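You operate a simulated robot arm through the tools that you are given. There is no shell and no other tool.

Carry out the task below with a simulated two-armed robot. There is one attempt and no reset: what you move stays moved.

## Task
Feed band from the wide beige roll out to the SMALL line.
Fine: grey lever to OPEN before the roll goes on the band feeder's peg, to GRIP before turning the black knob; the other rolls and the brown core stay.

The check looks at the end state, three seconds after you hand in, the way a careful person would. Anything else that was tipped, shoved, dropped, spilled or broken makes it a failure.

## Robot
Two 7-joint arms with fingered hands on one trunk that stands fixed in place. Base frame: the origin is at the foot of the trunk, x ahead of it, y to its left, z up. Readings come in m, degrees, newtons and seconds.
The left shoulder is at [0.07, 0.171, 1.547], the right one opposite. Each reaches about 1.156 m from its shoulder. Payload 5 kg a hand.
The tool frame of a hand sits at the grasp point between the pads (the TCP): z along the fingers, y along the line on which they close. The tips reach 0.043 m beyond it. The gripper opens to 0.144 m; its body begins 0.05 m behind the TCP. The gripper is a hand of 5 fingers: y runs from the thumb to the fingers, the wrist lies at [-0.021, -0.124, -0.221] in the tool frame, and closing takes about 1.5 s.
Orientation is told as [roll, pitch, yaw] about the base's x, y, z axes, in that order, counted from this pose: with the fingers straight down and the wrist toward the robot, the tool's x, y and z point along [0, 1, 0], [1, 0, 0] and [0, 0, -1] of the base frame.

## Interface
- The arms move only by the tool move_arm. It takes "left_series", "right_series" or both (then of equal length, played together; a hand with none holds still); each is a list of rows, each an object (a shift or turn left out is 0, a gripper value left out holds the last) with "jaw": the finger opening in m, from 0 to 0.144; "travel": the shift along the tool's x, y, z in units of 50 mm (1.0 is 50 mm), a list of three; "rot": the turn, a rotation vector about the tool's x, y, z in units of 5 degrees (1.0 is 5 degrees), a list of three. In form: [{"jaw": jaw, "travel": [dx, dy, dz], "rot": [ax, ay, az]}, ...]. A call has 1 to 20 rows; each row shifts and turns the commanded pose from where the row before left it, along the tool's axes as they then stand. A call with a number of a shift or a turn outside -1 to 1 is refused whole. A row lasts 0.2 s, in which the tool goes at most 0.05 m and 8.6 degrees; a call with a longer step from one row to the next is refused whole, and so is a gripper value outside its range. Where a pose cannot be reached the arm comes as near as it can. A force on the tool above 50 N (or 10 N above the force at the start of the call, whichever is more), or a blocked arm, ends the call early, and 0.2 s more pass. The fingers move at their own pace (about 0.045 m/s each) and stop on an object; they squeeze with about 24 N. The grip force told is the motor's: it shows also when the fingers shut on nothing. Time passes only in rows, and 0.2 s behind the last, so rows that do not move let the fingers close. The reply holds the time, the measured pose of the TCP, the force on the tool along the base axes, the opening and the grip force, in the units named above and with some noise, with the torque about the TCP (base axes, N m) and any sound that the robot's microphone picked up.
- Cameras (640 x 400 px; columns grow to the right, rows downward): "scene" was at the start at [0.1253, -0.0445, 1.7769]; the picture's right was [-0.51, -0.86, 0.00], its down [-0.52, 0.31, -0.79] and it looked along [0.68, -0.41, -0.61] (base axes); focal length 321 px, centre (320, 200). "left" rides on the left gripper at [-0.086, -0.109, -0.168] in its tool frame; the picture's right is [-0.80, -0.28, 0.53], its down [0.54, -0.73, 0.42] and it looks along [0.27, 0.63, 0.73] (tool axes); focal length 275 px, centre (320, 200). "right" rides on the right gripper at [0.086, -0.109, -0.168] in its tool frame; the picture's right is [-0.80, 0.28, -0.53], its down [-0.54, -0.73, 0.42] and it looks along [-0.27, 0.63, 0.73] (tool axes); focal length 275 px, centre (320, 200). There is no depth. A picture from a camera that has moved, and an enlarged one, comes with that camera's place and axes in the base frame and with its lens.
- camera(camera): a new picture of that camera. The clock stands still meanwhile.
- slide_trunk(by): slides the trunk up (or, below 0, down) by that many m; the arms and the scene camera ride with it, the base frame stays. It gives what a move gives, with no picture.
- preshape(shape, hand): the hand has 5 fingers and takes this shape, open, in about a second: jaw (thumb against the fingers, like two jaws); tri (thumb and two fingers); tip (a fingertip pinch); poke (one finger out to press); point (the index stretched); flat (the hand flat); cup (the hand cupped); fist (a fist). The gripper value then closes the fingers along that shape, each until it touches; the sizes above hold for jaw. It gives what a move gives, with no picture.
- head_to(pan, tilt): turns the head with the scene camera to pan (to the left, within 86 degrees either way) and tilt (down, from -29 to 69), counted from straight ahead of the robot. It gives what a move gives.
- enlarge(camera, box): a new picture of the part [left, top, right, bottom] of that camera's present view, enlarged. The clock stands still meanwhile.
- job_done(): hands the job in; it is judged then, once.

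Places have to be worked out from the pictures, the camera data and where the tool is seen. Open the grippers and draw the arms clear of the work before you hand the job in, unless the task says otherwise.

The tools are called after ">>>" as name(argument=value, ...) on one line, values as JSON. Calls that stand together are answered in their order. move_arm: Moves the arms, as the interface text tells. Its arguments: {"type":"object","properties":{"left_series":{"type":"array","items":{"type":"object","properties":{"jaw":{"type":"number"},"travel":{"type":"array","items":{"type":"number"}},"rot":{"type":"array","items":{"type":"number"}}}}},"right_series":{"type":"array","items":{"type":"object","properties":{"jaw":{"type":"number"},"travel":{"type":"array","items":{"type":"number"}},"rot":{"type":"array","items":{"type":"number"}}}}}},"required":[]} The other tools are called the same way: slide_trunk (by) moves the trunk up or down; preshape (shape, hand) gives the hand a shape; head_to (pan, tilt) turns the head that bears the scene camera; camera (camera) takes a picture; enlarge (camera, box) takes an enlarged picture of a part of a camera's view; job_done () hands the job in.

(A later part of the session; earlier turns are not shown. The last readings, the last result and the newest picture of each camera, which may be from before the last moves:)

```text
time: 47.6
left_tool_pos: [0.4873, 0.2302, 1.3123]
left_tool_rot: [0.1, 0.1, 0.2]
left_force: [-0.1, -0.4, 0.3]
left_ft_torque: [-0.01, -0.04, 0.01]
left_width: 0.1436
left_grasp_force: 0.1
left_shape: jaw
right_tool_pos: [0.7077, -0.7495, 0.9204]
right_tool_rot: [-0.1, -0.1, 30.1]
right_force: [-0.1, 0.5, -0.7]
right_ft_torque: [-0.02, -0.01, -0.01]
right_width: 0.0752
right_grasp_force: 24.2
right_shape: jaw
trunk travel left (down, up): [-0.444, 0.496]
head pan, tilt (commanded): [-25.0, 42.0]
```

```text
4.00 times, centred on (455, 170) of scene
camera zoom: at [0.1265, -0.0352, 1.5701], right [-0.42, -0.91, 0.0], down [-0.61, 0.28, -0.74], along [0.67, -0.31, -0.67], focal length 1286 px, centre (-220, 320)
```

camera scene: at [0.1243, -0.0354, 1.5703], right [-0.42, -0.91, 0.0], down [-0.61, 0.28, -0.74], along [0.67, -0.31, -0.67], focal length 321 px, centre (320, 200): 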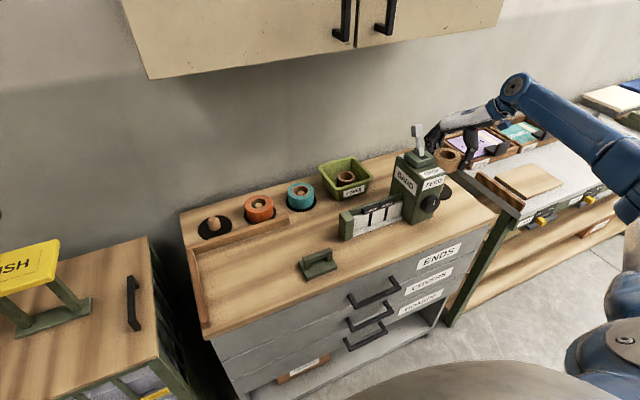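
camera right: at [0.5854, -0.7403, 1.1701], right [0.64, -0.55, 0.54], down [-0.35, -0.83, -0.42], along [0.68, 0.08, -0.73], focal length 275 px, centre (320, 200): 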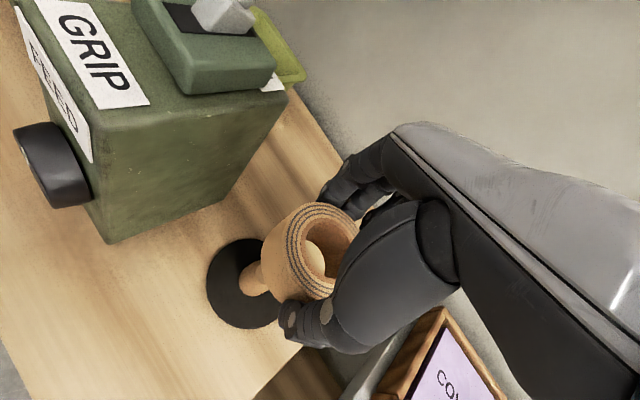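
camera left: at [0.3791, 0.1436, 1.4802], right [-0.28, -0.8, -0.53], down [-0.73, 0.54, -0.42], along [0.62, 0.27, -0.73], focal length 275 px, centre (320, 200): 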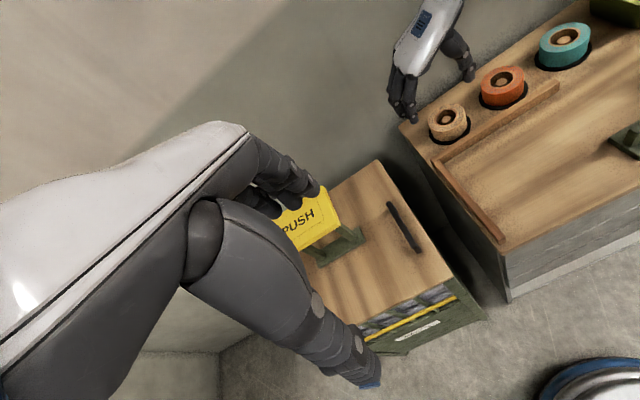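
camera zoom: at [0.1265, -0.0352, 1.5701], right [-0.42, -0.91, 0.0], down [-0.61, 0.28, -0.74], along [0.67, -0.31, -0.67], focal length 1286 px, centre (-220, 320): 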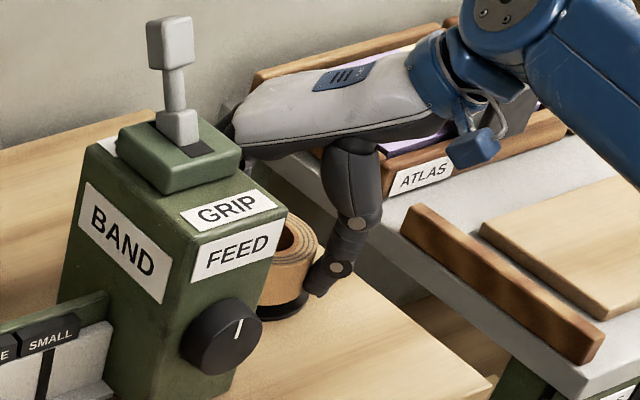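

The peg stands inside the roll's core. I lower the last 8 mm and then open the fingers to release.

>>> move_arm(right_series=[{"travel": [0, 0, 0.1]}, {"travel": [0, 0, 0.06]}, {}, {"jaw": 0.115}, {}, {}, {}, {}, {}])

>>> enlarge(camera="right", box=[210, 190, 350, 330])

>>> enlarge(camera="scene", box=[380, 120, 500, 240])

```text
time: 49.6
left_tool_pos: [0.4871, 0.2304, 1.3121]
left_tool_rot: [0.0, 0.1, 0.1]
left_force: [-0.9, 0.0, 0.0]
left_ft_torque: [0.0, 0.02, -0.03]
left_width: 0.1439
left_grasp_force: 0.0
left_shape: jaw
right_tool_pos: [0.7112, -0.7483, 0.912]
right_tool_rot: [-0.2, 0.0, 30.0]
right_force: [-0.3, 0.2, -0.4]
right_ft_torque: [-0.01, -0.03, -0.01]
right_width: 0.1147
right_grasp_force: 0.0
right_shape: jaw
trunk travel left (down, up): [-0.444, 0.496]
head pan, tilt (commanded): [-25.0, 42.0]
```

```text
2.86 times, centred on (280, 260) of right
camera zoom: at [0.573, -0.7284, 1.0797], right [0.64, -0.55, 0.54], down [-0.36, -0.83, -0.42], along [0.68, 0.08, -0.73], focal length 786 px, centre (434, 29)
```

zoom: 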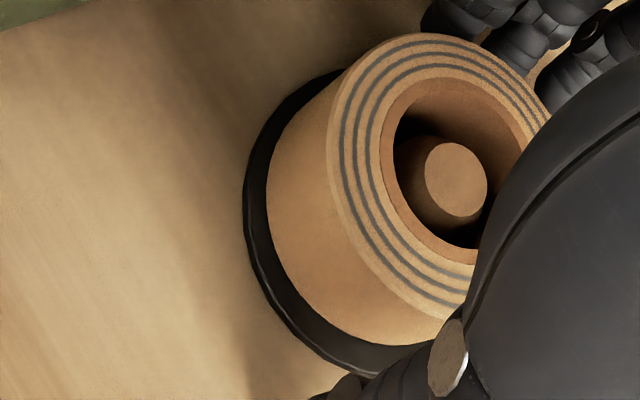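

```text
3.33 times, centred on (440, 180) of scene
camera zoom: at [0.1267, -0.0353, 1.57], right [-0.42, -0.91, 0.0], down [-0.61, 0.28, -0.74], along [0.67, -0.31, -0.67], focal length 1071 px, centre (-80, 267)
```

zoom: 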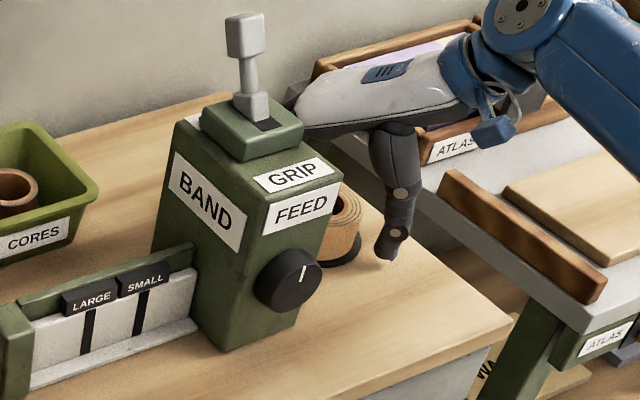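

The roll sits on the feeder peg, released. I lift the hand straight up off it and draw back toward the robot.

>>> move_arm(right_series=[{"travel": [0, 0, -0.4]}, {"travel": [0, 0, -0.5]}, {"travel": [0, 0, -0.6]}, {"travel": [0, 0, -0.5]}, {"travel": [0.44, -0.76, 0]}, {"travel": [0.44, -0.76, 0]}, {"travel": [0.44, -0.76, 0]}, {"travel": [0.44, -0.76, 0]}, {"travel": [0.44, -0.76, 0]}, {}])

>>> camera(camera="scene")

>>> camera(camera="right")

```text
time: 51.9
left_tool_pos: [0.4902, 0.2293, 1.3121]
left_tool_rot: [-0.1, 0.3, 0.1]
left_force: [0.5, -0.5, 0.1]
left_ft_torque: [0.02, 0.07, -0.01]
left_width: 0.144
left_grasp_force: 0.0
left_shape: jaw
right_tool_pos: [0.4906, -0.7468, 1.009]
right_tool_rot: [-0.2, -0.1, 30.1]
right_force: [0.6, -0.4, -0.7]
right_ft_torque: [0.03, 0.06, 0.0]
right_width: 0.1149
right_grasp_force: 0.1
right_shape: jaw
trunk travel left (down, up): [-0.444, 0.496]
head pan, tilt (commanded): [-25.0, 42.0]
```

```text
taken
camera scene: at [0.1283, -0.035, 1.5699], right [-0.42, -0.91, 0.0], down [-0.61, 0.28, -0.74], along [0.67, -0.31, -0.67], focal length 321 px, centre (320, 200)
```

scene: 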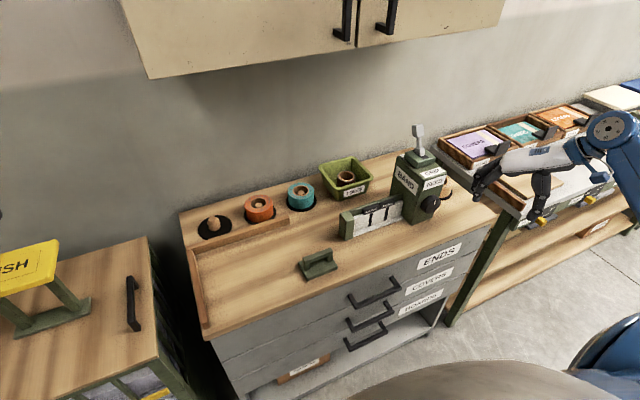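

```text
taken
camera right: at [0.3535, -0.7268, 1.1772], right [0.64, -0.55, 0.54], down [-0.36, -0.83, -0.42], along [0.68, 0.08, -0.73], focal length 275 px, centre (320, 200)
```

right: 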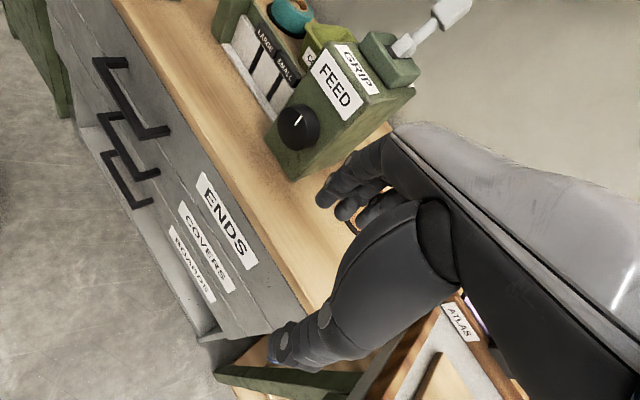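

Next the lever must go to GRIP. I'll straddle it sideways from the right at its head height (1.12), staying under the cabinet. First turn the hand to yaw 0, rise to z≈1.142, and advance to x≈0.70 at y≈−0.75.

>>> move_arm(right_series=[{"rot": [0, 0, 1], "jaw": 0.12}, {"rot": [0, 0, 1]}, {"rot": [0, 0, 1]}, {"rot": [0, 0, 1]}, {"rot": [0, 0, 1]}, {"rot": [0, 0, 1]}, {"travel": [0, 0, -0.9]}, {"travel": [0, 0, -0.9]}, {"travel": [0, 0, -0.86]}, {}])

>>> camera(camera="scene")

```text
time: 54.0
left_tool_pos: [0.4874, 0.2289, 1.3119]
left_tool_rot: [0.1, 0.3, 0.2]
left_force: [-0.5, -0.2, 1.3]
left_ft_torque: [0.02, 0.0, -0.05]
left_width: 0.144
left_grasp_force: 0.0
left_shape: jaw
right_tool_pos: [0.4905, -0.7468, 1.1447]
right_tool_rot: [0.0, -0.2, 0.1]
right_force: [-0.4, 0.7, -0.9]
right_ft_torque: [0.0, 0.0, 0.01]
right_width: 0.1197
right_grasp_force: 0.1
right_shape: jaw
trunk travel left (down, up): [-0.444, 0.496]
head pan, tilt (commanded): [-25.0, 42.0]
```

```text
taken
camera scene: at [0.1266, -0.0355, 1.57], right [-0.42, -0.91, 0.0], down [-0.61, 0.28, -0.74], along [0.67, -0.31, -0.67], focal length 321 px, centre (320, 200)
```

scene: 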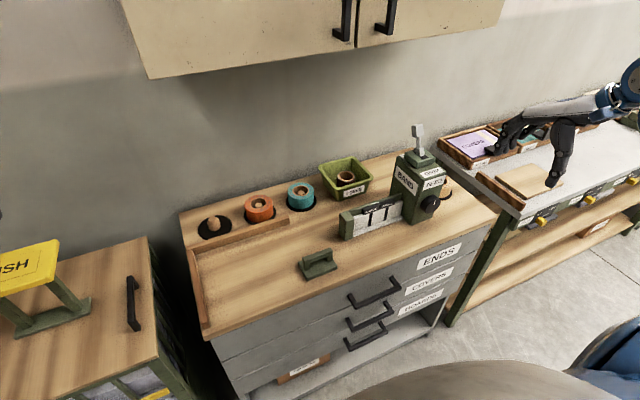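

Hand is level at (0.49, −0.747, 1.145). I advance forward to x≈0.70 on the right side of the lever.

>>> move_arm(right_series=[{"travel": [0, 0.8, 0]}, {"travel": [0, 0.8, 0]}, {"travel": [0, 0.8, 0]}, {"travel": [0, 0.8, 0]}, {"travel": [0, 0.6, 0]}, {"travel": [0, 0.4, 0]}, {}])

>>> enlarge(camera="scene", box=[380, 80, 540, 200])

>>> camera(camera="right")

```text
time: 55.6
left_tool_pos: [0.4879, 0.2305, 1.3127]
left_tool_rot: [0.0, 0.3, 0.2]
left_force: [0.0, -0.3, 0.0]
left_ft_torque: [-0.01, -0.01, 0.01]
left_width: 0.1439
left_grasp_force: 0.1
left_shape: jaw
right_tool_pos: [0.6988, -0.7473, 1.1468]
right_tool_rot: [-0.2, -0.2, -0.1]
right_force: [-0.9, -0.4, 0.1]
right_ft_torque: [-0.02, -0.01, -0.01]
right_width: 0.1199
right_grasp_force: 0.1
right_shape: jaw
trunk travel left (down, up): [-0.444, 0.496]
head pan, tilt (commanded): [-25.0, 42.0]
```

```text
3.33 times, centred on (460, 140) of scene
camera zoom: at [0.1262, -0.0353, 1.5701], right [-0.42, -0.91, 0.0], down [-0.61, 0.28, -0.74], along [0.67, -0.31, -0.67], focal length 1071 px, centre (-147, 400)
```

zoom: 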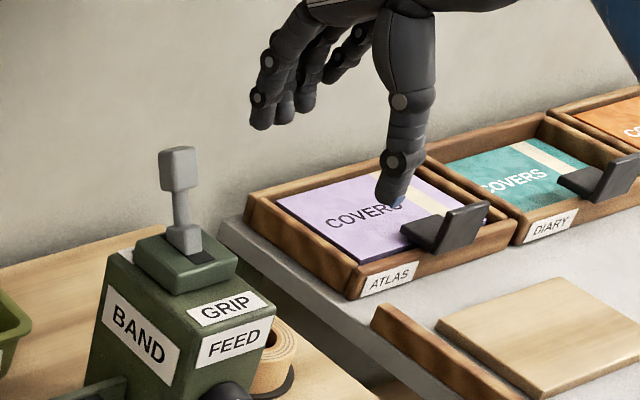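

```text
taken
camera right: at [0.5907, -0.661, 1.3149], right [0.28, -0.8, 0.54], down [-0.72, -0.54, -0.42], along [0.63, -0.27, -0.73], focal length 275 px, centre (320, 200)
```

right: 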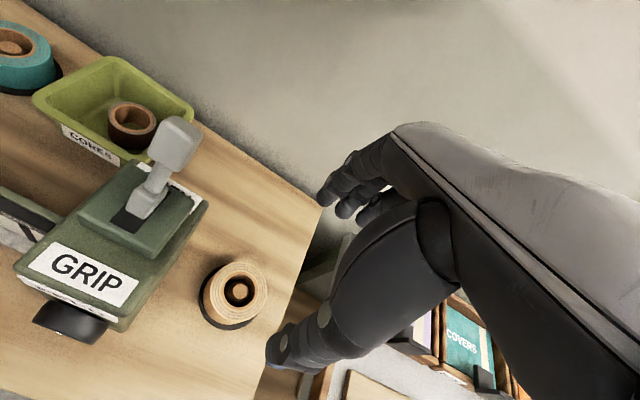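

The lever is where I computed. I slide left (+y) most of the way and check that the head passes between thumb and fingers.

>>> move_arm(right_series=[{"travel": [0.5, 0, 0]}, {"travel": [0.5, 0, 0]}, {"travel": [0.5, 0, 0]}, {"travel": [0.3, 0, 0]}, {}])

>>> enlarge(camera="scene", box=[380, 80, 540, 200])

>>> enlarge(camera="right", box=[180, 120, 420, 320])

```text
time: 56.9
left_tool_pos: [0.4876, 0.2294, 1.3122]
left_tool_rot: [0.0, 0.2, 0.1]
left_force: [-0.9, 0.1, -0.2]
left_ft_torque: [-0.02, 0.01, -0.01]
left_width: 0.1438
left_grasp_force: 0.0
left_shape: jaw
right_tool_pos: [0.6973, -0.657, 1.1474]
right_tool_rot: [0.0, -0.2, -0.1]
right_force: [0.5, -0.8, -0.4]
right_ft_torque: [-0.02, -0.04, 0.02]
right_width: 0.1197
right_grasp_force: 0.1
right_shape: jaw
trunk travel left (down, up): [-0.444, 0.496]
head pan, tilt (commanded): [-25.0, 42.0]
```

```text
3.33 times, centred on (460, 140) of scene
camera zoom: at [0.1266, -0.0356, 1.5701], right [-0.42, -0.91, 0.0], down [-0.61, 0.28, -0.74], along [0.67, -0.31, -0.67], focal length 1071 px, centre (-147, 400)
```

zoom: 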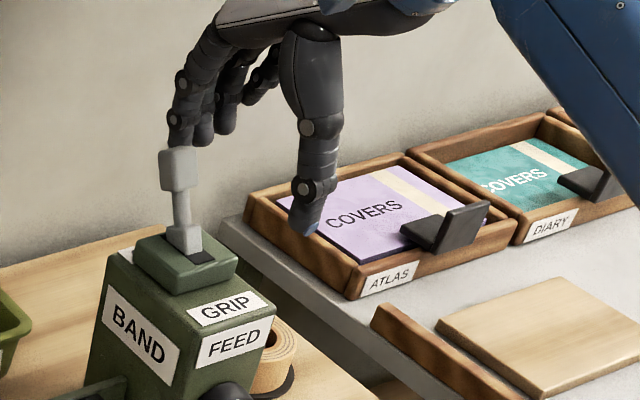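

```text
2.00 times, centred on (300, 220) of right
camera zoom: at [0.5902, -0.5704, 1.3139], right [0.28, -0.8, 0.54], down [-0.72, -0.54, -0.42], along [0.63, -0.27, -0.73], focal length 551 px, centre (360, 160)
```

zoom: 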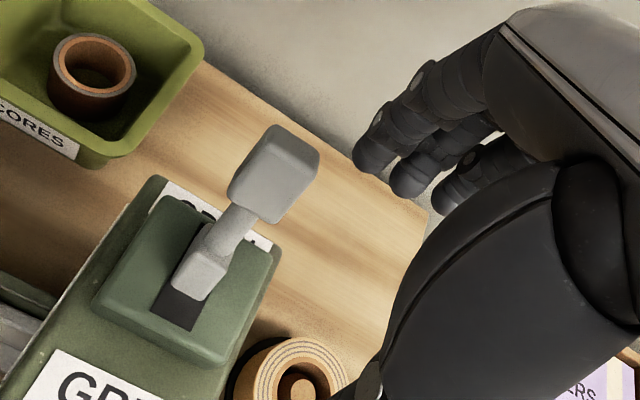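

The index fingertip will pass about 1.5 cm behind the head. I slide the last 5 cm left.

>>> move_arm(right_series=[{"travel": [0.35, 0.04, 0]}, {"travel": [0.35, 0.04, 0]}, {"travel": [0.3, 0, 0]}, {}])

>>> enlarge(camera="scene", box=[370, 80, 490, 180])

>>> enlarge(camera="right", box=[180, 120, 420, 320])

```text
time: 57.9
left_tool_pos: [0.4867, 0.2302, 1.3121]
left_tool_rot: [0.1, 0.3, 0.1]
left_force: [0.5, 0.0, 0.3]
left_ft_torque: [0.01, -0.02, 0.01]
left_width: 0.1439
left_grasp_force: 0.1
left_shape: jaw
right_tool_pos: [0.703, -0.6071, 1.1454]
right_tool_rot: [0.0, -0.2, 0.1]
right_force: [-0.1, -0.6, 0.3]
right_ft_torque: [-0.01, 0.0, -0.01]
right_width: 0.1198
right_grasp_force: 0.1
right_shape: jaw
trunk travel left (down, up): [-0.444, 0.496]
head pan, tilt (commanded): [-25.0, 42.0]
```

```text
4.00 times, centred on (430, 130) of scene
camera zoom: at [0.1266, -0.0353, 1.5701], right [-0.42, -0.91, 0.0], down [-0.61, 0.28, -0.74], along [0.67, -0.31, -0.67], focal length 1286 px, centre (-120, 480)
```

zoom: 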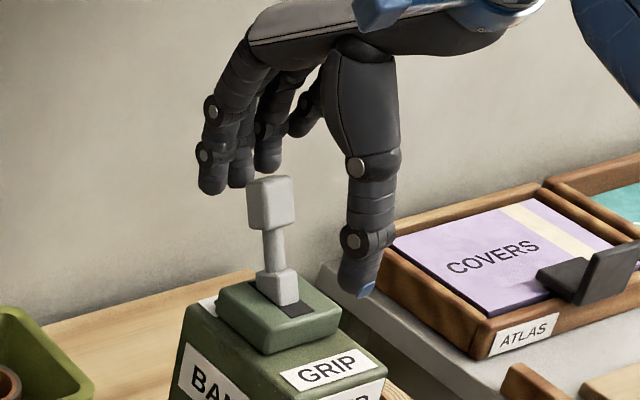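

```text
2.00 times, centred on (300, 220) of right
camera zoom: at [0.5945, -0.5213, 1.3135], right [0.28, -0.79, 0.54], down [-0.72, -0.54, -0.42], along [0.63, -0.27, -0.73], focal length 551 px, centre (360, 160)
```

zoom: 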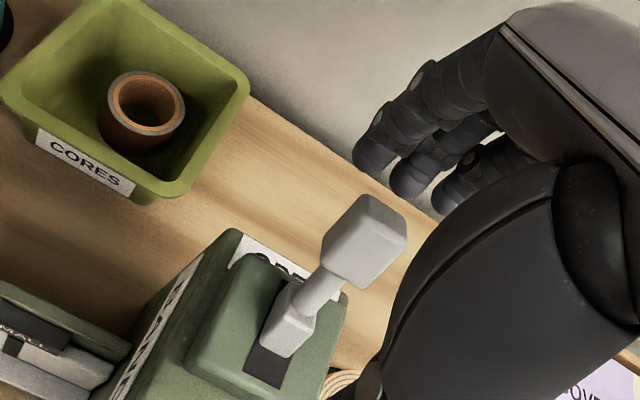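

The lever head is between thumb and fingers. I lower 12 mm for a better hold on the head, then pull toward me (−x) in small steps.

>>> move_arm(right_series=[{"travel": [0, 0, 0.24]}, {"travel": [0, -0.3, 0]}, {"travel": [0, -0.3, 0]}, {"travel": [0, -0.3, 0]}, {"travel": [0, -0.3, 0]}, {}])

>>> enlarge(camera="scene", box=[370, 80, 490, 180])

>>> enlarge(camera="right", box=[180, 120, 420, 320])

```text
time: 59.2
left_tool_pos: [0.4885, 0.2297, 1.3114]
left_tool_rot: [0.0, 0.2, 0.2]
left_force: [1.5, -0.2, -1.3]
left_ft_torque: [-0.02, -0.02, 0.04]
left_width: 0.1437
left_grasp_force: 0.1
left_shape: jaw
right_tool_pos: [0.643, -0.6099, 1.1336]
right_tool_rot: [0.0, -0.3, -0.1]
right_force: [1.1, 0.1, 0.3]
right_ft_torque: [0.01, 0.0, 0.03]
right_width: 0.1196
right_grasp_force: 0.0
right_shape: jaw
trunk travel left (down, up): [-0.444, 0.496]
head pan, tilt (commanded): [-25.0, 42.0]
```

```text
4.00 times, centred on (430, 130) of scene
camera zoom: at [0.1272, -0.035, 1.57], right [-0.42, -0.91, 0.0], down [-0.61, 0.28, -0.74], along [0.67, -0.31, -0.67], focal length 1286 px, centre (-120, 480)
```

zoom: 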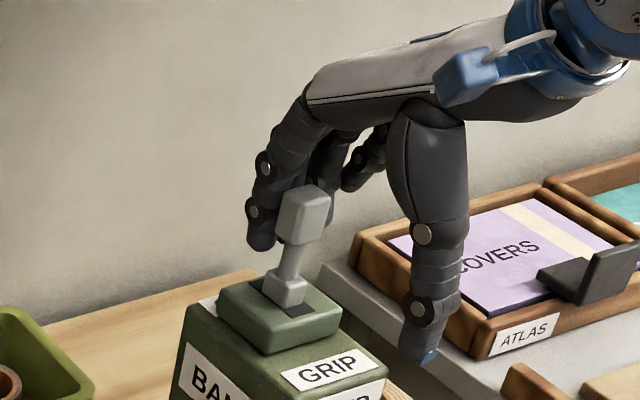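

```text
2.00 times, centred on (300, 220) of right
camera zoom: at [0.5344, -0.5215, 1.3006], right [0.28, -0.8, 0.54], down [-0.72, -0.54, -0.42], along [0.63, -0.27, -0.73], focal length 551 px, centre (360, 160)
```

zoom: 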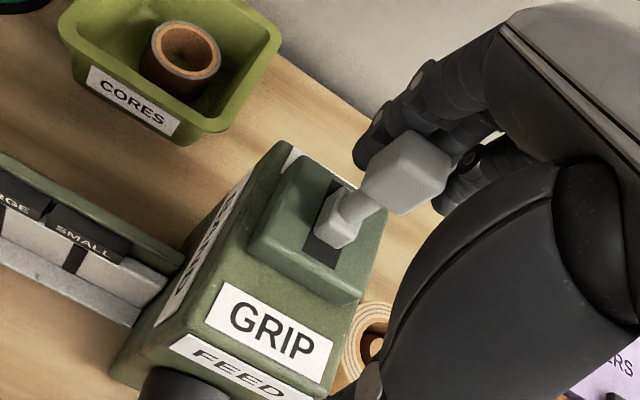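

The lever is coming along and is already slightly past upright. I keep pulling until it hits its GRIP stop.

>>> move_arm(right_series=[{"travel": [0, -0.3, 0]}, {"travel": [0, -0.3, 0]}, {"travel": [0, -0.2, 0]}, {}])

>>> enlarge(camera="scene", box=[370, 80, 490, 180])

>>> enlarge(camera="right", box=[180, 120, 420, 320])

```text
time: 60.2
left_tool_pos: [0.4889, 0.229, 1.3117]
left_tool_rot: [0.0, 0.2, 0.2]
left_force: [-0.5, 0.3, -0.8]
left_ft_torque: [0.01, 0.0, 0.03]
left_width: 0.1439
left_grasp_force: 0.1
left_shape: jaw
right_tool_pos: [0.6039, -0.6082, 1.1327]
right_tool_rot: [-0.1, -0.2, -0.1]
right_force: [12.8, -1.1, -3.2]
right_ft_torque: [-0.04, -0.07, -0.06]
right_width: 0.1226
right_grasp_force: 0.0
right_shape: jaw
trunk travel left (down, up): [-0.444, 0.496]
head pan, tilt (commanded): [-25.0, 42.0]
```

```text
4.00 times, centred on (430, 130) of scene
camera zoom: at [0.1289, -0.0356, 1.5698], right [-0.42, -0.91, 0.0], down [-0.61, 0.28, -0.74], along [0.67, -0.31, -0.67], focal length 1286 px, centre (-120, 480)
```

zoom: 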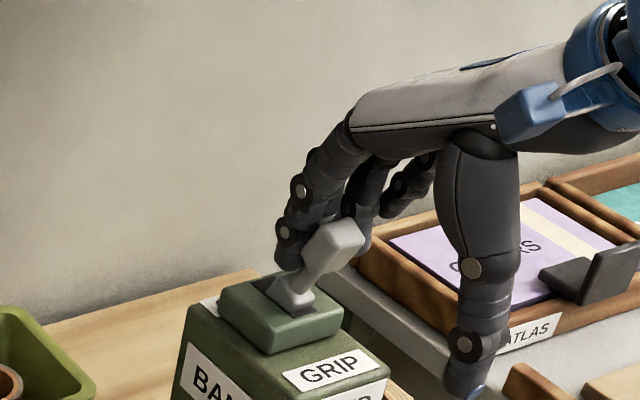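

```text
2.00 times, centred on (300, 220) of right
camera zoom: at [0.4965, -0.5209, 1.3001], right [0.28, -0.8, 0.54], down [-0.72, -0.54, -0.42], along [0.63, -0.27, -0.73], focal length 551 px, centre (360, 160)
```

zoom: 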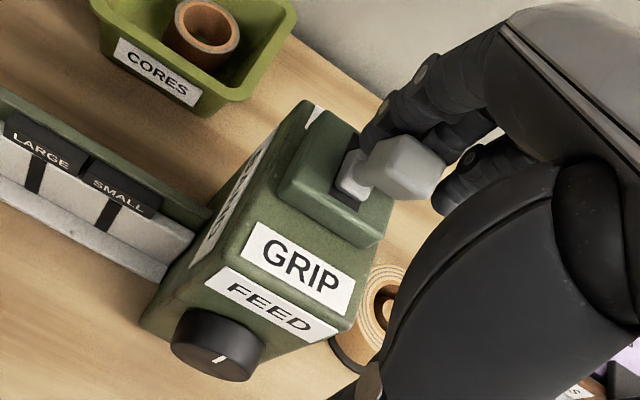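

12.8 N resistance: the lever is against its GRIP stop. I ease forward 2 cm to break contact and slide out to the right.

>>> move_arm(right_series=[{"travel": [0, 0.25, 0]}, {"travel": [0, 0.15, 0]}, {"travel": [-0.4, 0, 0]}, {"travel": [-0.6, 0, 0]}, {"travel": [-0.7, 0, 0]}, {"travel": [-0.7, 0, 0]}, {"travel": [-0.6, 0, 0]}, {}])

>>> enlarge(camera="scene", box=[370, 100, 490, 220])

>>> camera(camera="right")

```text
time: 62.0
left_tool_pos: [0.4879, 0.2321, 1.3116]
left_tool_rot: [0.0, 0.2, 0.2]
left_force: [-0.4, 0.5, 0.1]
left_ft_torque: [-0.03, -0.02, 0.01]
left_width: 0.1438
left_grasp_force: 0.1
left_shape: jaw
right_tool_pos: [0.6248, -0.7591, 1.1341]
right_tool_rot: [0.0, -0.2, 0.0]
right_force: [0.3, 0.4, -0.5]
right_ft_torque: [0.0, 0.02, -0.01]
right_width: 0.1198
right_grasp_force: 0.1
right_shape: jaw
trunk travel left (down, up): [-0.444, 0.496]
head pan, tilt (commanded): [-25.0, 42.0]
```

```text
3.33 times, centred on (430, 160) of scene
camera zoom: at [0.1267, -0.0347, 1.5701], right [-0.42, -0.91, 0.0], down [-0.61, 0.28, -0.74], along [0.67, -0.31, -0.67], focal length 1071 px, centre (-47, 333)
```

zoom: 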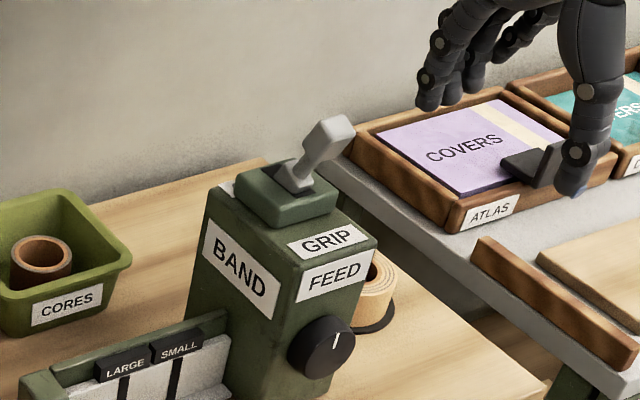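

```text
taken
camera right: at [0.5163, -0.6732, 1.3023], right [0.28, -0.79, 0.54], down [-0.72, -0.54, -0.42], along [0.63, -0.27, -0.73], focal length 275 px, centre (320, 200)
```

right: 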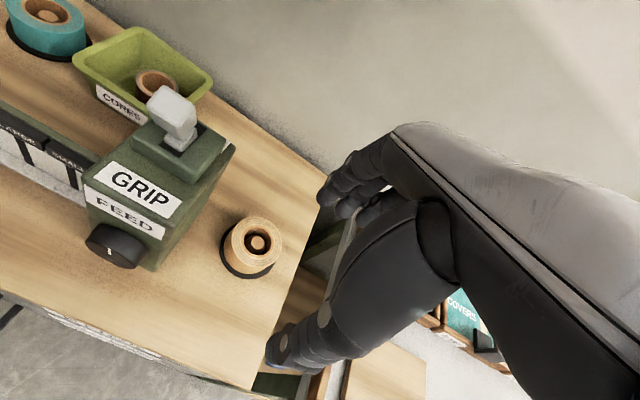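

Lever is at GRIP and the roll rests on the feeder peg. Now I locate the knob precisely with zooms from both cameras.

>>> enlarge(camera="scene", box=[395, 170, 465, 230])

>>> enlarge(camera="right", box=[60, 140, 200, 290])

>>> enlarge(camera="scene", box=[330, 180, 420, 250])

```text
6.67 times, centred on (430, 200) of scene
camera zoom: at [0.1267, -0.0347, 1.5701], right [-0.42, -0.91, 0.0], down [-0.61, 0.28, -0.74], along [0.67, -0.31, -0.67], focal length 2143 px, centre (-413, 200)
```

zoom: 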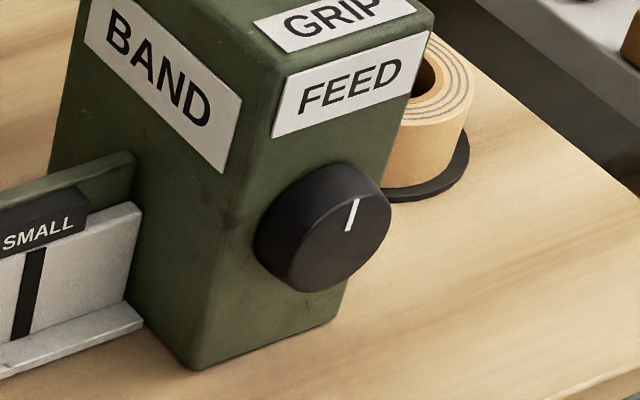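

```text
2.67 times, centred on (130, 215) of right
camera zoom: at [0.5163, -0.6732, 1.3023], right [0.28, -0.79, 0.54], down [-0.72, -0.54, -0.42], along [0.63, -0.27, -0.73], focal length 734 px, centre (827, 160)
```

zoom: 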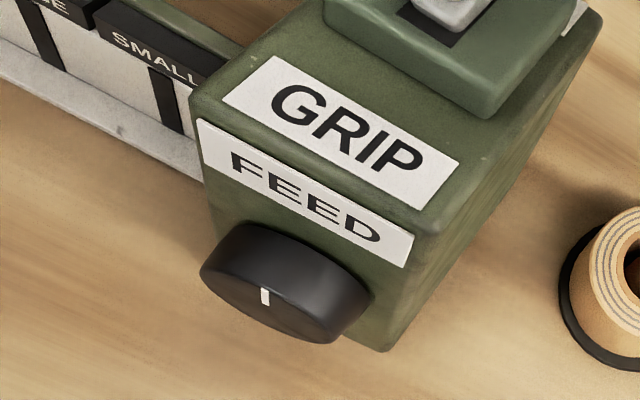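

```text
5.71 times, centred on (375, 215) of scene
camera zoom: at [0.1267, -0.0347, 1.5701], right [-0.42, -0.91, 0.0], down [-0.61, 0.28, -0.74], along [0.67, -0.31, -0.67], focal length 1837 px, centre (6, 114)
```

zoom: 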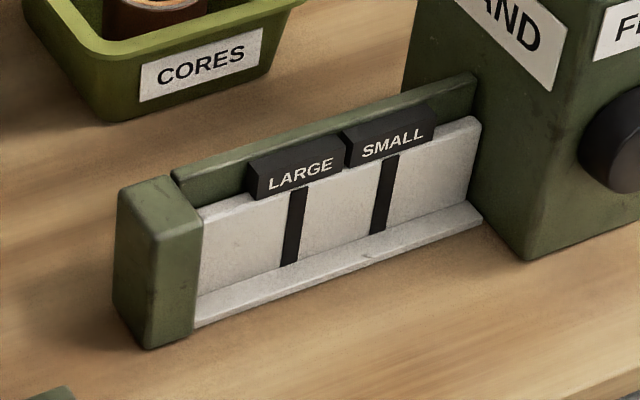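

Knob front centre triangulates to ≈(0.596, −0.607, 0.955), axis pointing at me. I pull the hand back to free space in front of the bench, ready to reorient it so the fingers point forward.

>>> move_arm(right_series=[{"travel": [0, -0.9, 0]}, {"travel": [0, -0.9, 0]}, {"travel": [0, -0.9, 0]}, {"travel": [0.5, -0.8, 0]}, {"travel": [0.8, -0.5, 0]}, {"travel": [0.7, 0, 0]}, {}])

>>> move_arm(right_series=[{"rot": [-1, 0, 0]}, {"rot": [-1, 0, 0]}, {"rot": [-1, 0, 0]}, {"rot": [-1, 0, 0]}, {"rot": [-1, 0, 0]}, {"rot": [-1, 0, 0]}, {"rot": [-1, 0, 0]}, {"rot": [-1, 0, 0]}, {"rot": [-1, 0, 0]}])

>>> camera(camera="scene")

```text
time: 63.6
left_tool_pos: [0.487, 0.2295, 1.3128]
left_tool_rot: [0.1, 0.2, 0.0]
left_force: [0.5, -0.5, -0.1]
left_ft_torque: [0.05, -0.03, 0.05]
left_width: 0.1437
left_grasp_force: 0.2
left_shape: jaw
right_tool_pos: [0.4223, -0.6594, 1.1304]
right_tool_rot: [-0.1, -0.1, 0.0]
right_force: [0.2, -0.5, 0.2]
right_ft_torque: [0.03, -0.04, 0.04]
right_width: 0.1201
right_grasp_force: 0.0
right_shape: jaw
trunk travel left (down, up): [-0.444, 0.496]
head pan, tilt (commanded): [-25.0, 42.0]
```

```text
time: 65.7
left_tool_pos: [0.4873, 0.2304, 1.3122]
left_tool_rot: [0.0, 0.2, 0.0]
left_force: [0.9, -0.4, -0.3]
left_ft_torque: [-0.02, 0.0, -0.01]
left_width: 0.1438
left_grasp_force: 0.0
left_shape: jaw
right_tool_pos: [0.4228, -0.6574, 1.1344]
right_tool_rot: [-0.4, -45.4, 0.2]
right_force: [0.5, 0.5, 0.5]
right_ft_torque: [-0.01, 0.04, 0.03]
right_width: 0.12
right_grasp_force: 0.1
right_shape: jaw
trunk travel left (down, up): [-0.444, 0.496]
head pan, tilt (commanded): [-25.0, 42.0]
```

```text
taken
camera scene: at [0.1264, -0.0349, 1.5701], right [-0.42, -0.91, 0.0], down [-0.61, 0.28, -0.74], along [0.67, -0.31, -0.67], focal length 321 px, centre (320, 200)
```

scene: 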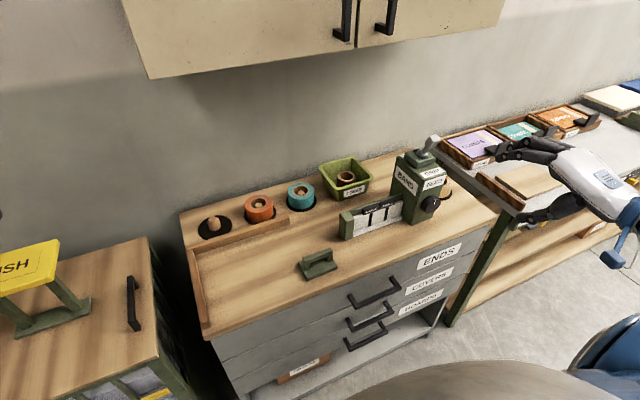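

The pitch goes smoothly. I complete it to −90° (fingers forward) and turn the head to keep the hand in view.

>>> move_arm(right_series=[{"rot": [-1, 0, 0]}, {"rot": [-1, 0, 0]}, {"rot": [-1, 0, 0]}, {"rot": [-1, 0, 0]}, {"rot": [-1, 0, 0]}, {"rot": [-1, 0, 0]}, {"rot": [-1, 0, 0]}, {"rot": [-1, 0, 0]}, {"rot": [-1, 0, 0]}])

>>> head_to(pan=-50, tilt=40)

>>> camera(camera="scene")

>>> camera(camera="right")

```text
time: 67.7
left_tool_pos: [0.4874, 0.2305, 1.3111]
left_tool_rot: [-0.1, 0.1, 0.0]
left_force: [0.1, 1.1, -0.4]
left_ft_torque: [0.02, 0.01, -0.03]
left_width: 0.144
left_grasp_force: 0.1
left_shape: jaw
right_tool_pos: [0.4236, -0.6581, 1.1332]
right_tool_rot: [-159.6, -89.6, 159.5]
right_force: [0.0, 0.3, -0.9]
right_ft_torque: [0.01, -0.04, 0.0]
right_width: 0.1203
right_grasp_force: 0.0
right_shape: jaw
trunk travel left (down, up): [-0.444, 0.496]
head pan, tilt (commanded): [-25.0, 42.0]
```

```text
time: 68.5
left_tool_pos: [0.4861, 0.23, 1.3116]
left_tool_rot: [0.0, 0.3, 0.0]
left_force: [-0.4, 0.3, 0.4]
left_ft_torque: [-0.01, -0.01, -0.03]
left_width: 0.1439
left_grasp_force: 0.0
left_shape: jaw
right_tool_pos: [0.4222, -0.6574, 1.1323]
right_tool_rot: [-147.9, -89.7, 148.1]
right_force: [0.9, 0.7, -0.3]
right_ft_torque: [0.0, 0.01, -0.01]
right_width: 0.12
right_grasp_force: 0.0
right_shape: jaw
trunk travel left (down, up): [-0.444, 0.496]
head pan, tilt (commanded): [-50.0, 40.0]
```

```text
taken
camera scene: at [0.1054, -0.0649, 1.573], right [-0.77, -0.64, 0.0], down [-0.41, 0.49, -0.77], along [0.49, -0.59, -0.64], focal length 321 px, centre (320, 200)
```

scene: 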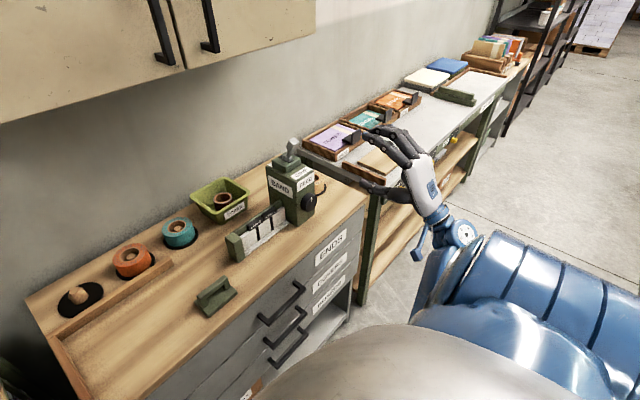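

```text
taken
camera right: at [0.2563, -0.5719, 1.0236], right [-0.53, -0.8, 0.28], down [0.43, -0.54, -0.72], along [0.73, -0.27, 0.63], focal length 275 px, centre (320, 200)
```

right: 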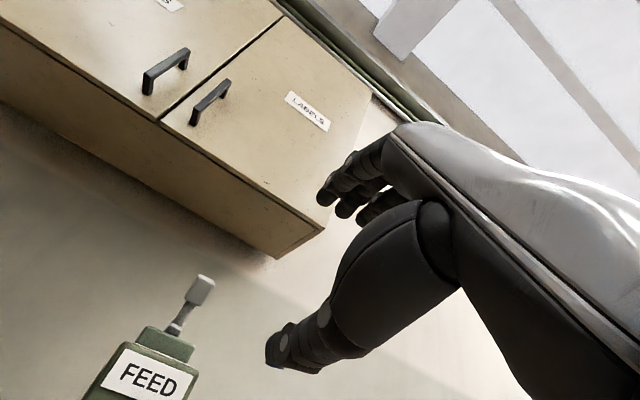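

The hand points forward, palm down. I try the three-finger "tri" shape, which should suit a round knob, and look at it.

>>> preshape(hand="right", shape="tri")

>>> enlarge(camera="scene", box=[330, 100, 490, 230])

>>> camera(camera="right")

```text
time: 69.4
left_tool_pos: [0.4876, 0.229, 1.3128]
left_tool_rot: [0.0, 0.2, 0.1]
left_force: [0.3, 0.1, 0.0]
left_ft_torque: [-0.02, -0.01, 0.02]
left_width: 0.1437
left_grasp_force: 0.1
left_shape: jaw
right_tool_pos: [0.4225, -0.6585, 1.1324]
right_tool_rot: [-147.0, -89.8, 147.0]
right_force: [-0.2, 0.4, -0.5]
right_ft_torque: [-0.01, 0.04, -0.03]
right_width: 0.1438
right_grasp_force: 0.0
right_shape: tri
trunk travel left (down, up): [-0.444, 0.496]
head pan, tilt (commanded): [-50.0, 40.0]
```

```text
3.08 times, centred on (410, 165) of scene
camera zoom: at [0.1054, -0.0649, 1.573], right [-0.77, -0.64, 0.0], down [-0.41, 0.49, -0.77], along [0.49, -0.59, -0.64], focal length 989 px, centre (43, 308)
```

zoom: 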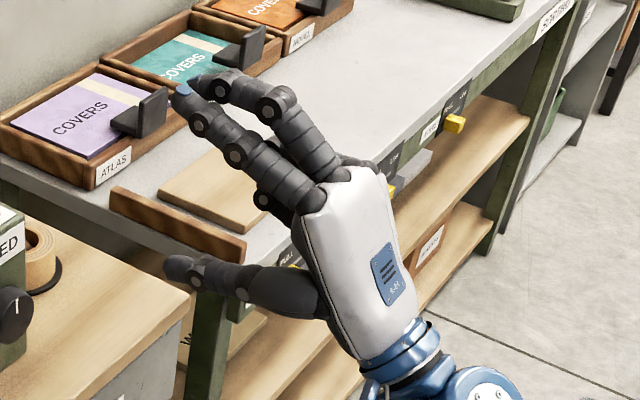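

```text
taken
camera right: at [0.2563, -0.5719, 1.0236], right [-0.53, -0.8, 0.28], down [0.43, -0.54, -0.72], along [0.73, -0.27, 0.63], focal length 275 px, centre (320, 200)
```

right: 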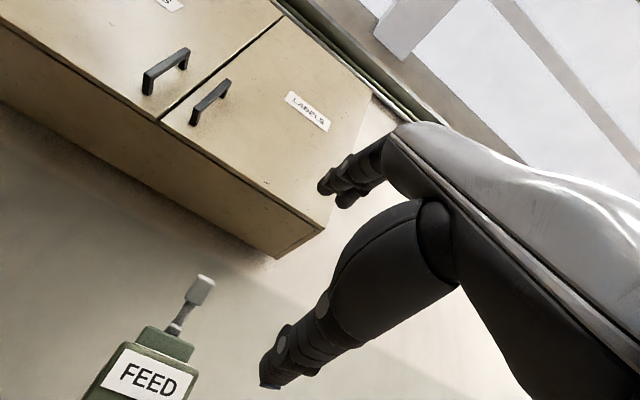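

Tri gives thumb + index + middle with the others folded. I roll the hand +30° about its pointing axis, then lower it in front of the knob (x≈0.46, not yet touching).

>>> move_arm(right_series=[{"rot": [0, 0, 1], "jaw": 0.1}, {"rot": [0, 0, 1]}, {"rot": [0, 0, 1]}, {"rot": [0, 0, 1]}, {"rot": [0, 0, 1]}, {"rot": [0, 0, 1]}, {"travel": [-0.22, -0.895, 0]}, {"travel": [-0.22, -0.895, 0]}, {"travel": [-0.22, -0.895, 0]}, {"travel": [-0.22, -0.895, 0]}, {}])

>>> camera(camera="scene")

>>> camera(camera="right")

```text
time: 72.0
left_tool_pos: [0.4877, 0.23, 1.312]
left_tool_rot: [0.1, 0.2, 0.1]
left_force: [0.8, 0.8, 0.4]
left_ft_torque: [-0.03, 0.02, 0.03]
left_width: 0.1438
left_grasp_force: 0.1
left_shape: jaw
right_tool_pos: [0.4149, -0.6449, 0.9822]
right_tool_rot: [87.8, -65.5, -88.3]
right_force: [0.0, -0.1, -0.1]
right_ft_torque: [0.02, -0.01, 0.02]
right_width: 0.1
right_grasp_force: 0.0
right_shape: tri
trunk travel left (down, up): [-0.444, 0.496]
head pan, tilt (commanded): [-50.0, 40.0]
stopped in row 11 (right hand): the arm was blocked; the commanded pose is now the measured one
```

```text
taken
camera scene: at [0.1056, -0.065, 1.573], right [-0.77, -0.64, 0.0], down [-0.41, 0.49, -0.77], along [0.49, -0.59, -0.64], focal length 321 px, centre (320, 200)
```

scene: 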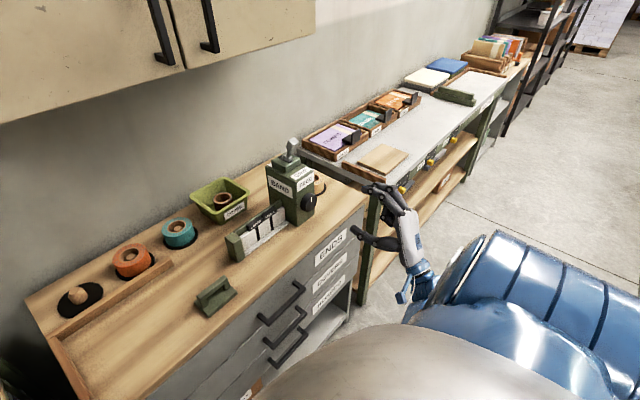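

```text
taken
camera right: at [0.2473, -0.5213, 0.9228], right [-0.54, -0.84, -0.06], down [0.41, -0.19, -0.89], along [0.74, -0.51, 0.45], focal length 275 px, centre (320, 200)
```

right: 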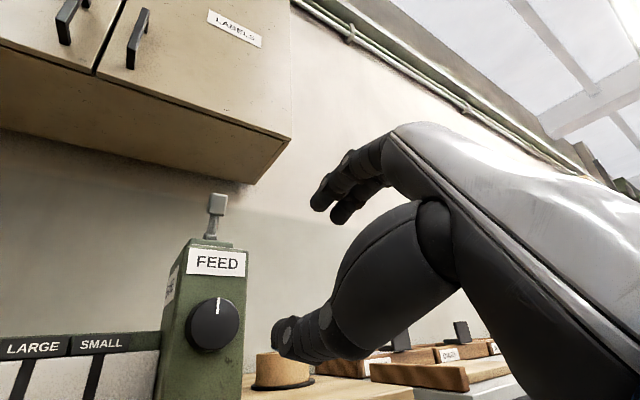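

The arm reports being blocked, with the hand at (0.415, −0.645, 0.98) rolled only ~25°. I look down at the right arm to see what is limiting it.

>>> head_to(pan=-72, tilt=55)

>>> camera(camera="scene")

>>> camera(camera="left")

```text
time: 72.9
left_tool_pos: [0.4862, 0.2302, 1.3118]
left_tool_rot: [0.0, 0.1, 0.1]
left_force: [-0.3, -0.3, 0.2]
left_ft_torque: [0.0, -0.01, 0.02]
left_width: 0.1441
left_grasp_force: 0.1
left_shape: jaw
right_tool_pos: [0.4144, -0.6458, 0.9824]
right_tool_rot: [87.8, -65.4, -88.4]
right_force: [0.3, -0.1, 0.4]
right_ft_torque: [0.02, 0.02, 0.0]
right_width: 0.1
right_grasp_force: 0.0
right_shape: tri
trunk travel left (down, up): [-0.444, 0.496]
head pan, tilt (commanded): [-72.0, 55.0]
```

```text
taken
camera scene: at [0.0731, -0.0683, 1.5524], right [-0.95, -0.31, 0.0], down [-0.25, 0.78, -0.57], along [0.18, -0.55, -0.82], focal length 321 px, centre (320, 200)
```

scene: 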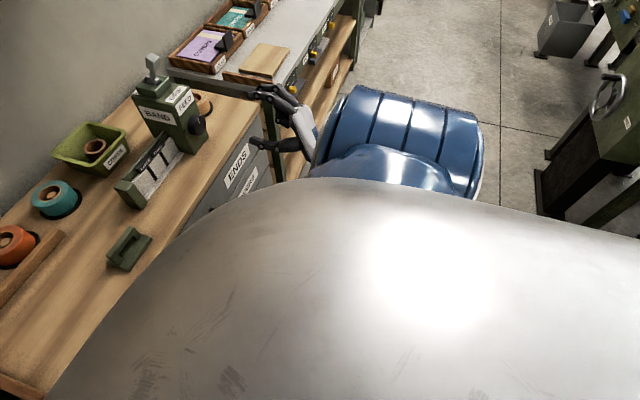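

```text
taken
camera left: at [0.3792, 0.1439, 1.4801], right [-0.28, -0.8, -0.53], down [-0.73, 0.54, -0.42], along [0.62, 0.27, -0.73], focal length 275 px, centre (320, 200)
```

left: 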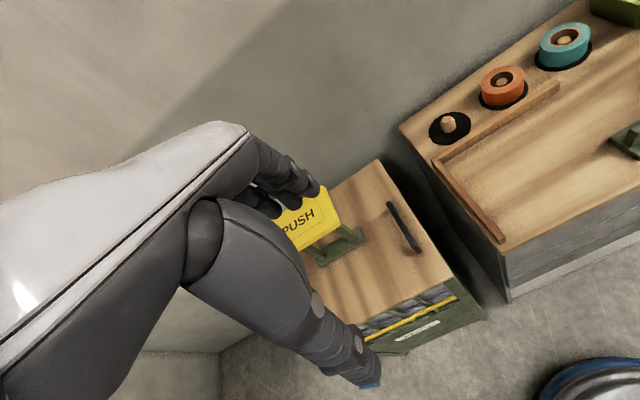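

Nothing external touches the arm, so it is likely folded too close to the body. I move the hand forward 10 cm (tips still ~4 cm short of the knob) to unfold the arm.

>>> move_arm(right_series=[{"travel": [0, 0, 0.5]}, {"travel": [0, 0, 0.7]}, {"travel": [0, 0, 0.7]}, {}])

>>> head_to(pan=-45, tilt=40)

>>> camera(camera="scene")

>>> camera(camera="right")

```text
time: 73.9
left_tool_pos: [0.4863, 0.2304, 1.3122]
left_tool_rot: [0.0, 0.3, 0.0]
left_force: [-0.1, 0.2, 0.3]
left_ft_torque: [0.01, -0.03, 0.0]
left_width: 0.1436
left_grasp_force: 0.0
left_shape: jaw
right_tool_pos: [0.5087, -0.6455, 0.982]
right_tool_rot: [87.8, -65.2, -88.5]
right_force: [-0.3, -0.2, -0.1]
right_ft_torque: [0.0, 0.02, 0.01]
right_width: 0.1004
right_grasp_force: 0.2
right_shape: tri
trunk travel left (down, up): [-0.444, 0.496]
head pan, tilt (commanded): [-72.0, 55.0]
```

```text
time: 74.8
left_tool_pos: [0.4879, 0.2305, 1.3122]
left_tool_rot: [0.0, 0.2, 0.1]
left_force: [0.4, 0.4, -0.1]
left_ft_torque: [-0.01, 0.01, 0.02]
left_width: 0.1436
left_grasp_force: 0.1
left_shape: jaw
right_tool_pos: [0.5099, -0.6455, 0.9819]
right_tool_rot: [87.9, -65.3, -88.3]
right_force: [0.3, -0.2, 0.1]
right_ft_torque: [0.0, 0.01, 0.0]
right_width: 0.1001
right_grasp_force: 0.0
right_shape: tri
trunk travel left (down, up): [-0.444, 0.496]
head pan, tilt (commanded): [-45.0, 40.0]
```

```text
taken
camera scene: at [0.111, -0.06, 1.573], right [-0.71, -0.71, 0.0], down [-0.45, 0.46, -0.77], along [0.54, -0.54, -0.64], focal length 321 px, centre (320, 200)
```

scene: 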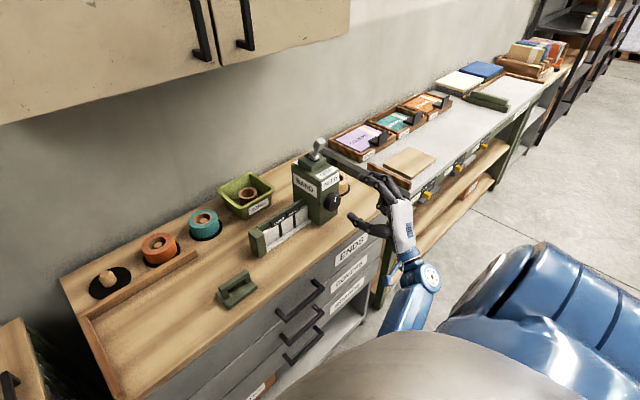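

```text
taken
camera right: at [0.3419, -0.5202, 0.9215], right [-0.54, -0.84, -0.07], down [0.41, -0.19, -0.89], along [0.74, -0.51, 0.45], focal length 275 px, centre (320, 200)
```

right: 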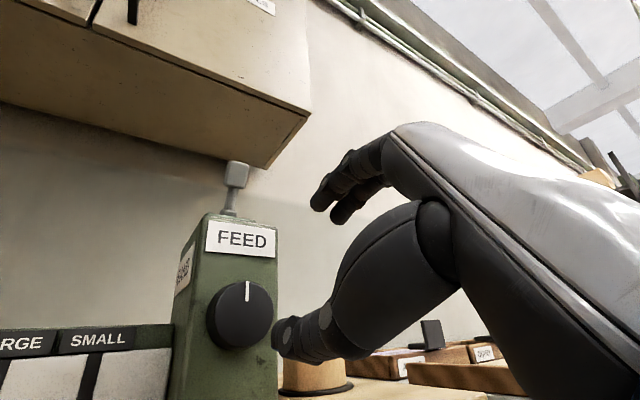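

From here the wrist camera sees both the knob and the SMALL line nicely. I zoom in for the exact knob centre.

>>> enlarge(camera="right", box=[180, 260, 300, 370])

>>> enlarge(camera="scene", box=[280, 130, 430, 260])

```text
3.64 times, centred on (240, 315) of right
camera zoom: at [0.3419, -0.5202, 0.9215], right [-0.54, -0.84, -0.07], down [0.41, -0.19, -0.89], along [0.74, -0.51, 0.45], focal length 1001 px, centre (611, -218)
```

zoom: 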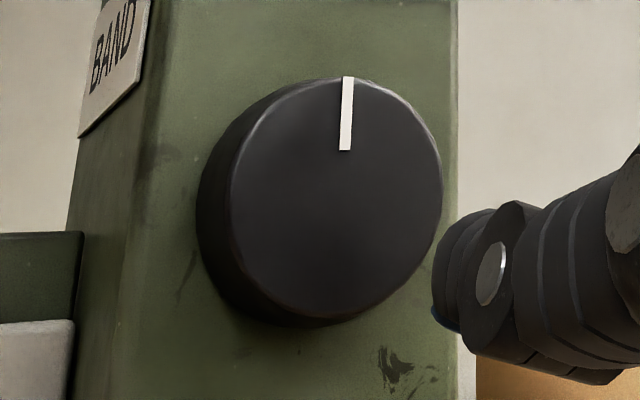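

```text
3.08 times, centred on (355, 195) of scene
camera zoom: at [0.111, -0.06, 1.573], right [-0.71, -0.71, 0.0], down [-0.45, 0.46, -0.77], along [0.54, -0.54, -0.64], focal length 989 px, centre (212, 215)
```

zoom: 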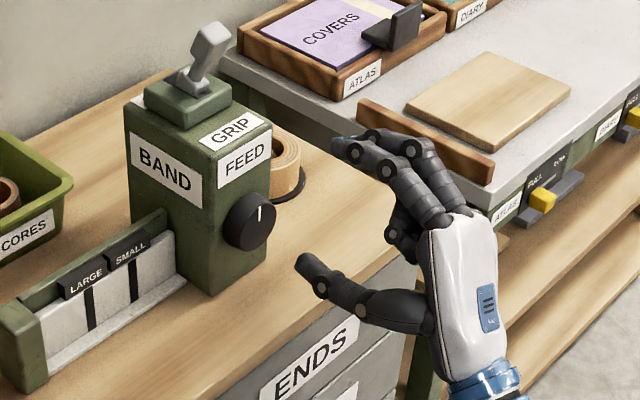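

Knob centre ≈(0.598, −0.607, 0.949), diameter ≈5.7 cm. I align the TCP with its axis, still in front of it.

>>> move_arm(right_series=[{"travel": [0.2, -0.46, 0]}, {"travel": [0.227, -0.46, 0]}, {}])

>>> enlarge(camera="scene", box=[280, 130, 430, 260])

>>> camera(camera="right")

```text
time: 75.8
left_tool_pos: [0.487, 0.2307, 1.3118]
left_tool_rot: [0.0, 0.2, 0.0]
left_force: [0.4, 0.6, 0.5]
left_ft_torque: [0.0, -0.03, -0.01]
left_width: 0.1437
left_grasp_force: 0.1
left_shape: jaw
right_tool_pos: [0.5057, -0.6322, 0.9691]
right_tool_rot: [87.8, -68.5, -88.9]
right_force: [0.5, -0.1, 0.1]
right_ft_torque: [0.02, -0.02, 0.0]
right_width: 0.1002
right_grasp_force: 0.0
right_shape: tri
trunk travel left (down, up): [-0.444, 0.496]
head pan, tilt (commanded): [-45.0, 40.0]
stopped in row 3 (right hand): the arm was blocked; the commanded pose is now the measured one
```

```text
3.08 times, centred on (355, 195) of scene
camera zoom: at [0.1109, -0.0597, 1.573], right [-0.71, -0.71, 0.0], down [-0.45, 0.45, -0.77], along [0.54, -0.54, -0.64], focal length 989 px, centre (212, 215)
```

zoom: 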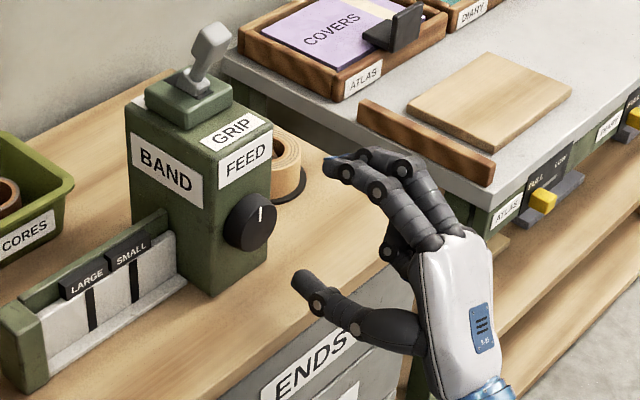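

```text
taken
camera right: at [0.3399, -0.5092, 0.9025], right [-0.55, -0.84, -0.02], down [0.41, -0.25, -0.88], along [0.73, -0.49, 0.48], focal length 275 px, centre (320, 200)
```

right: 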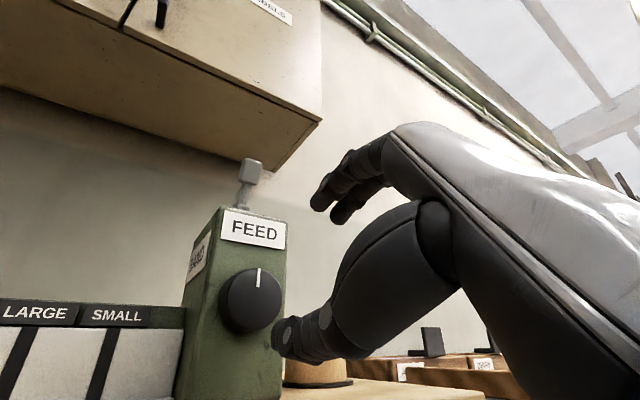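

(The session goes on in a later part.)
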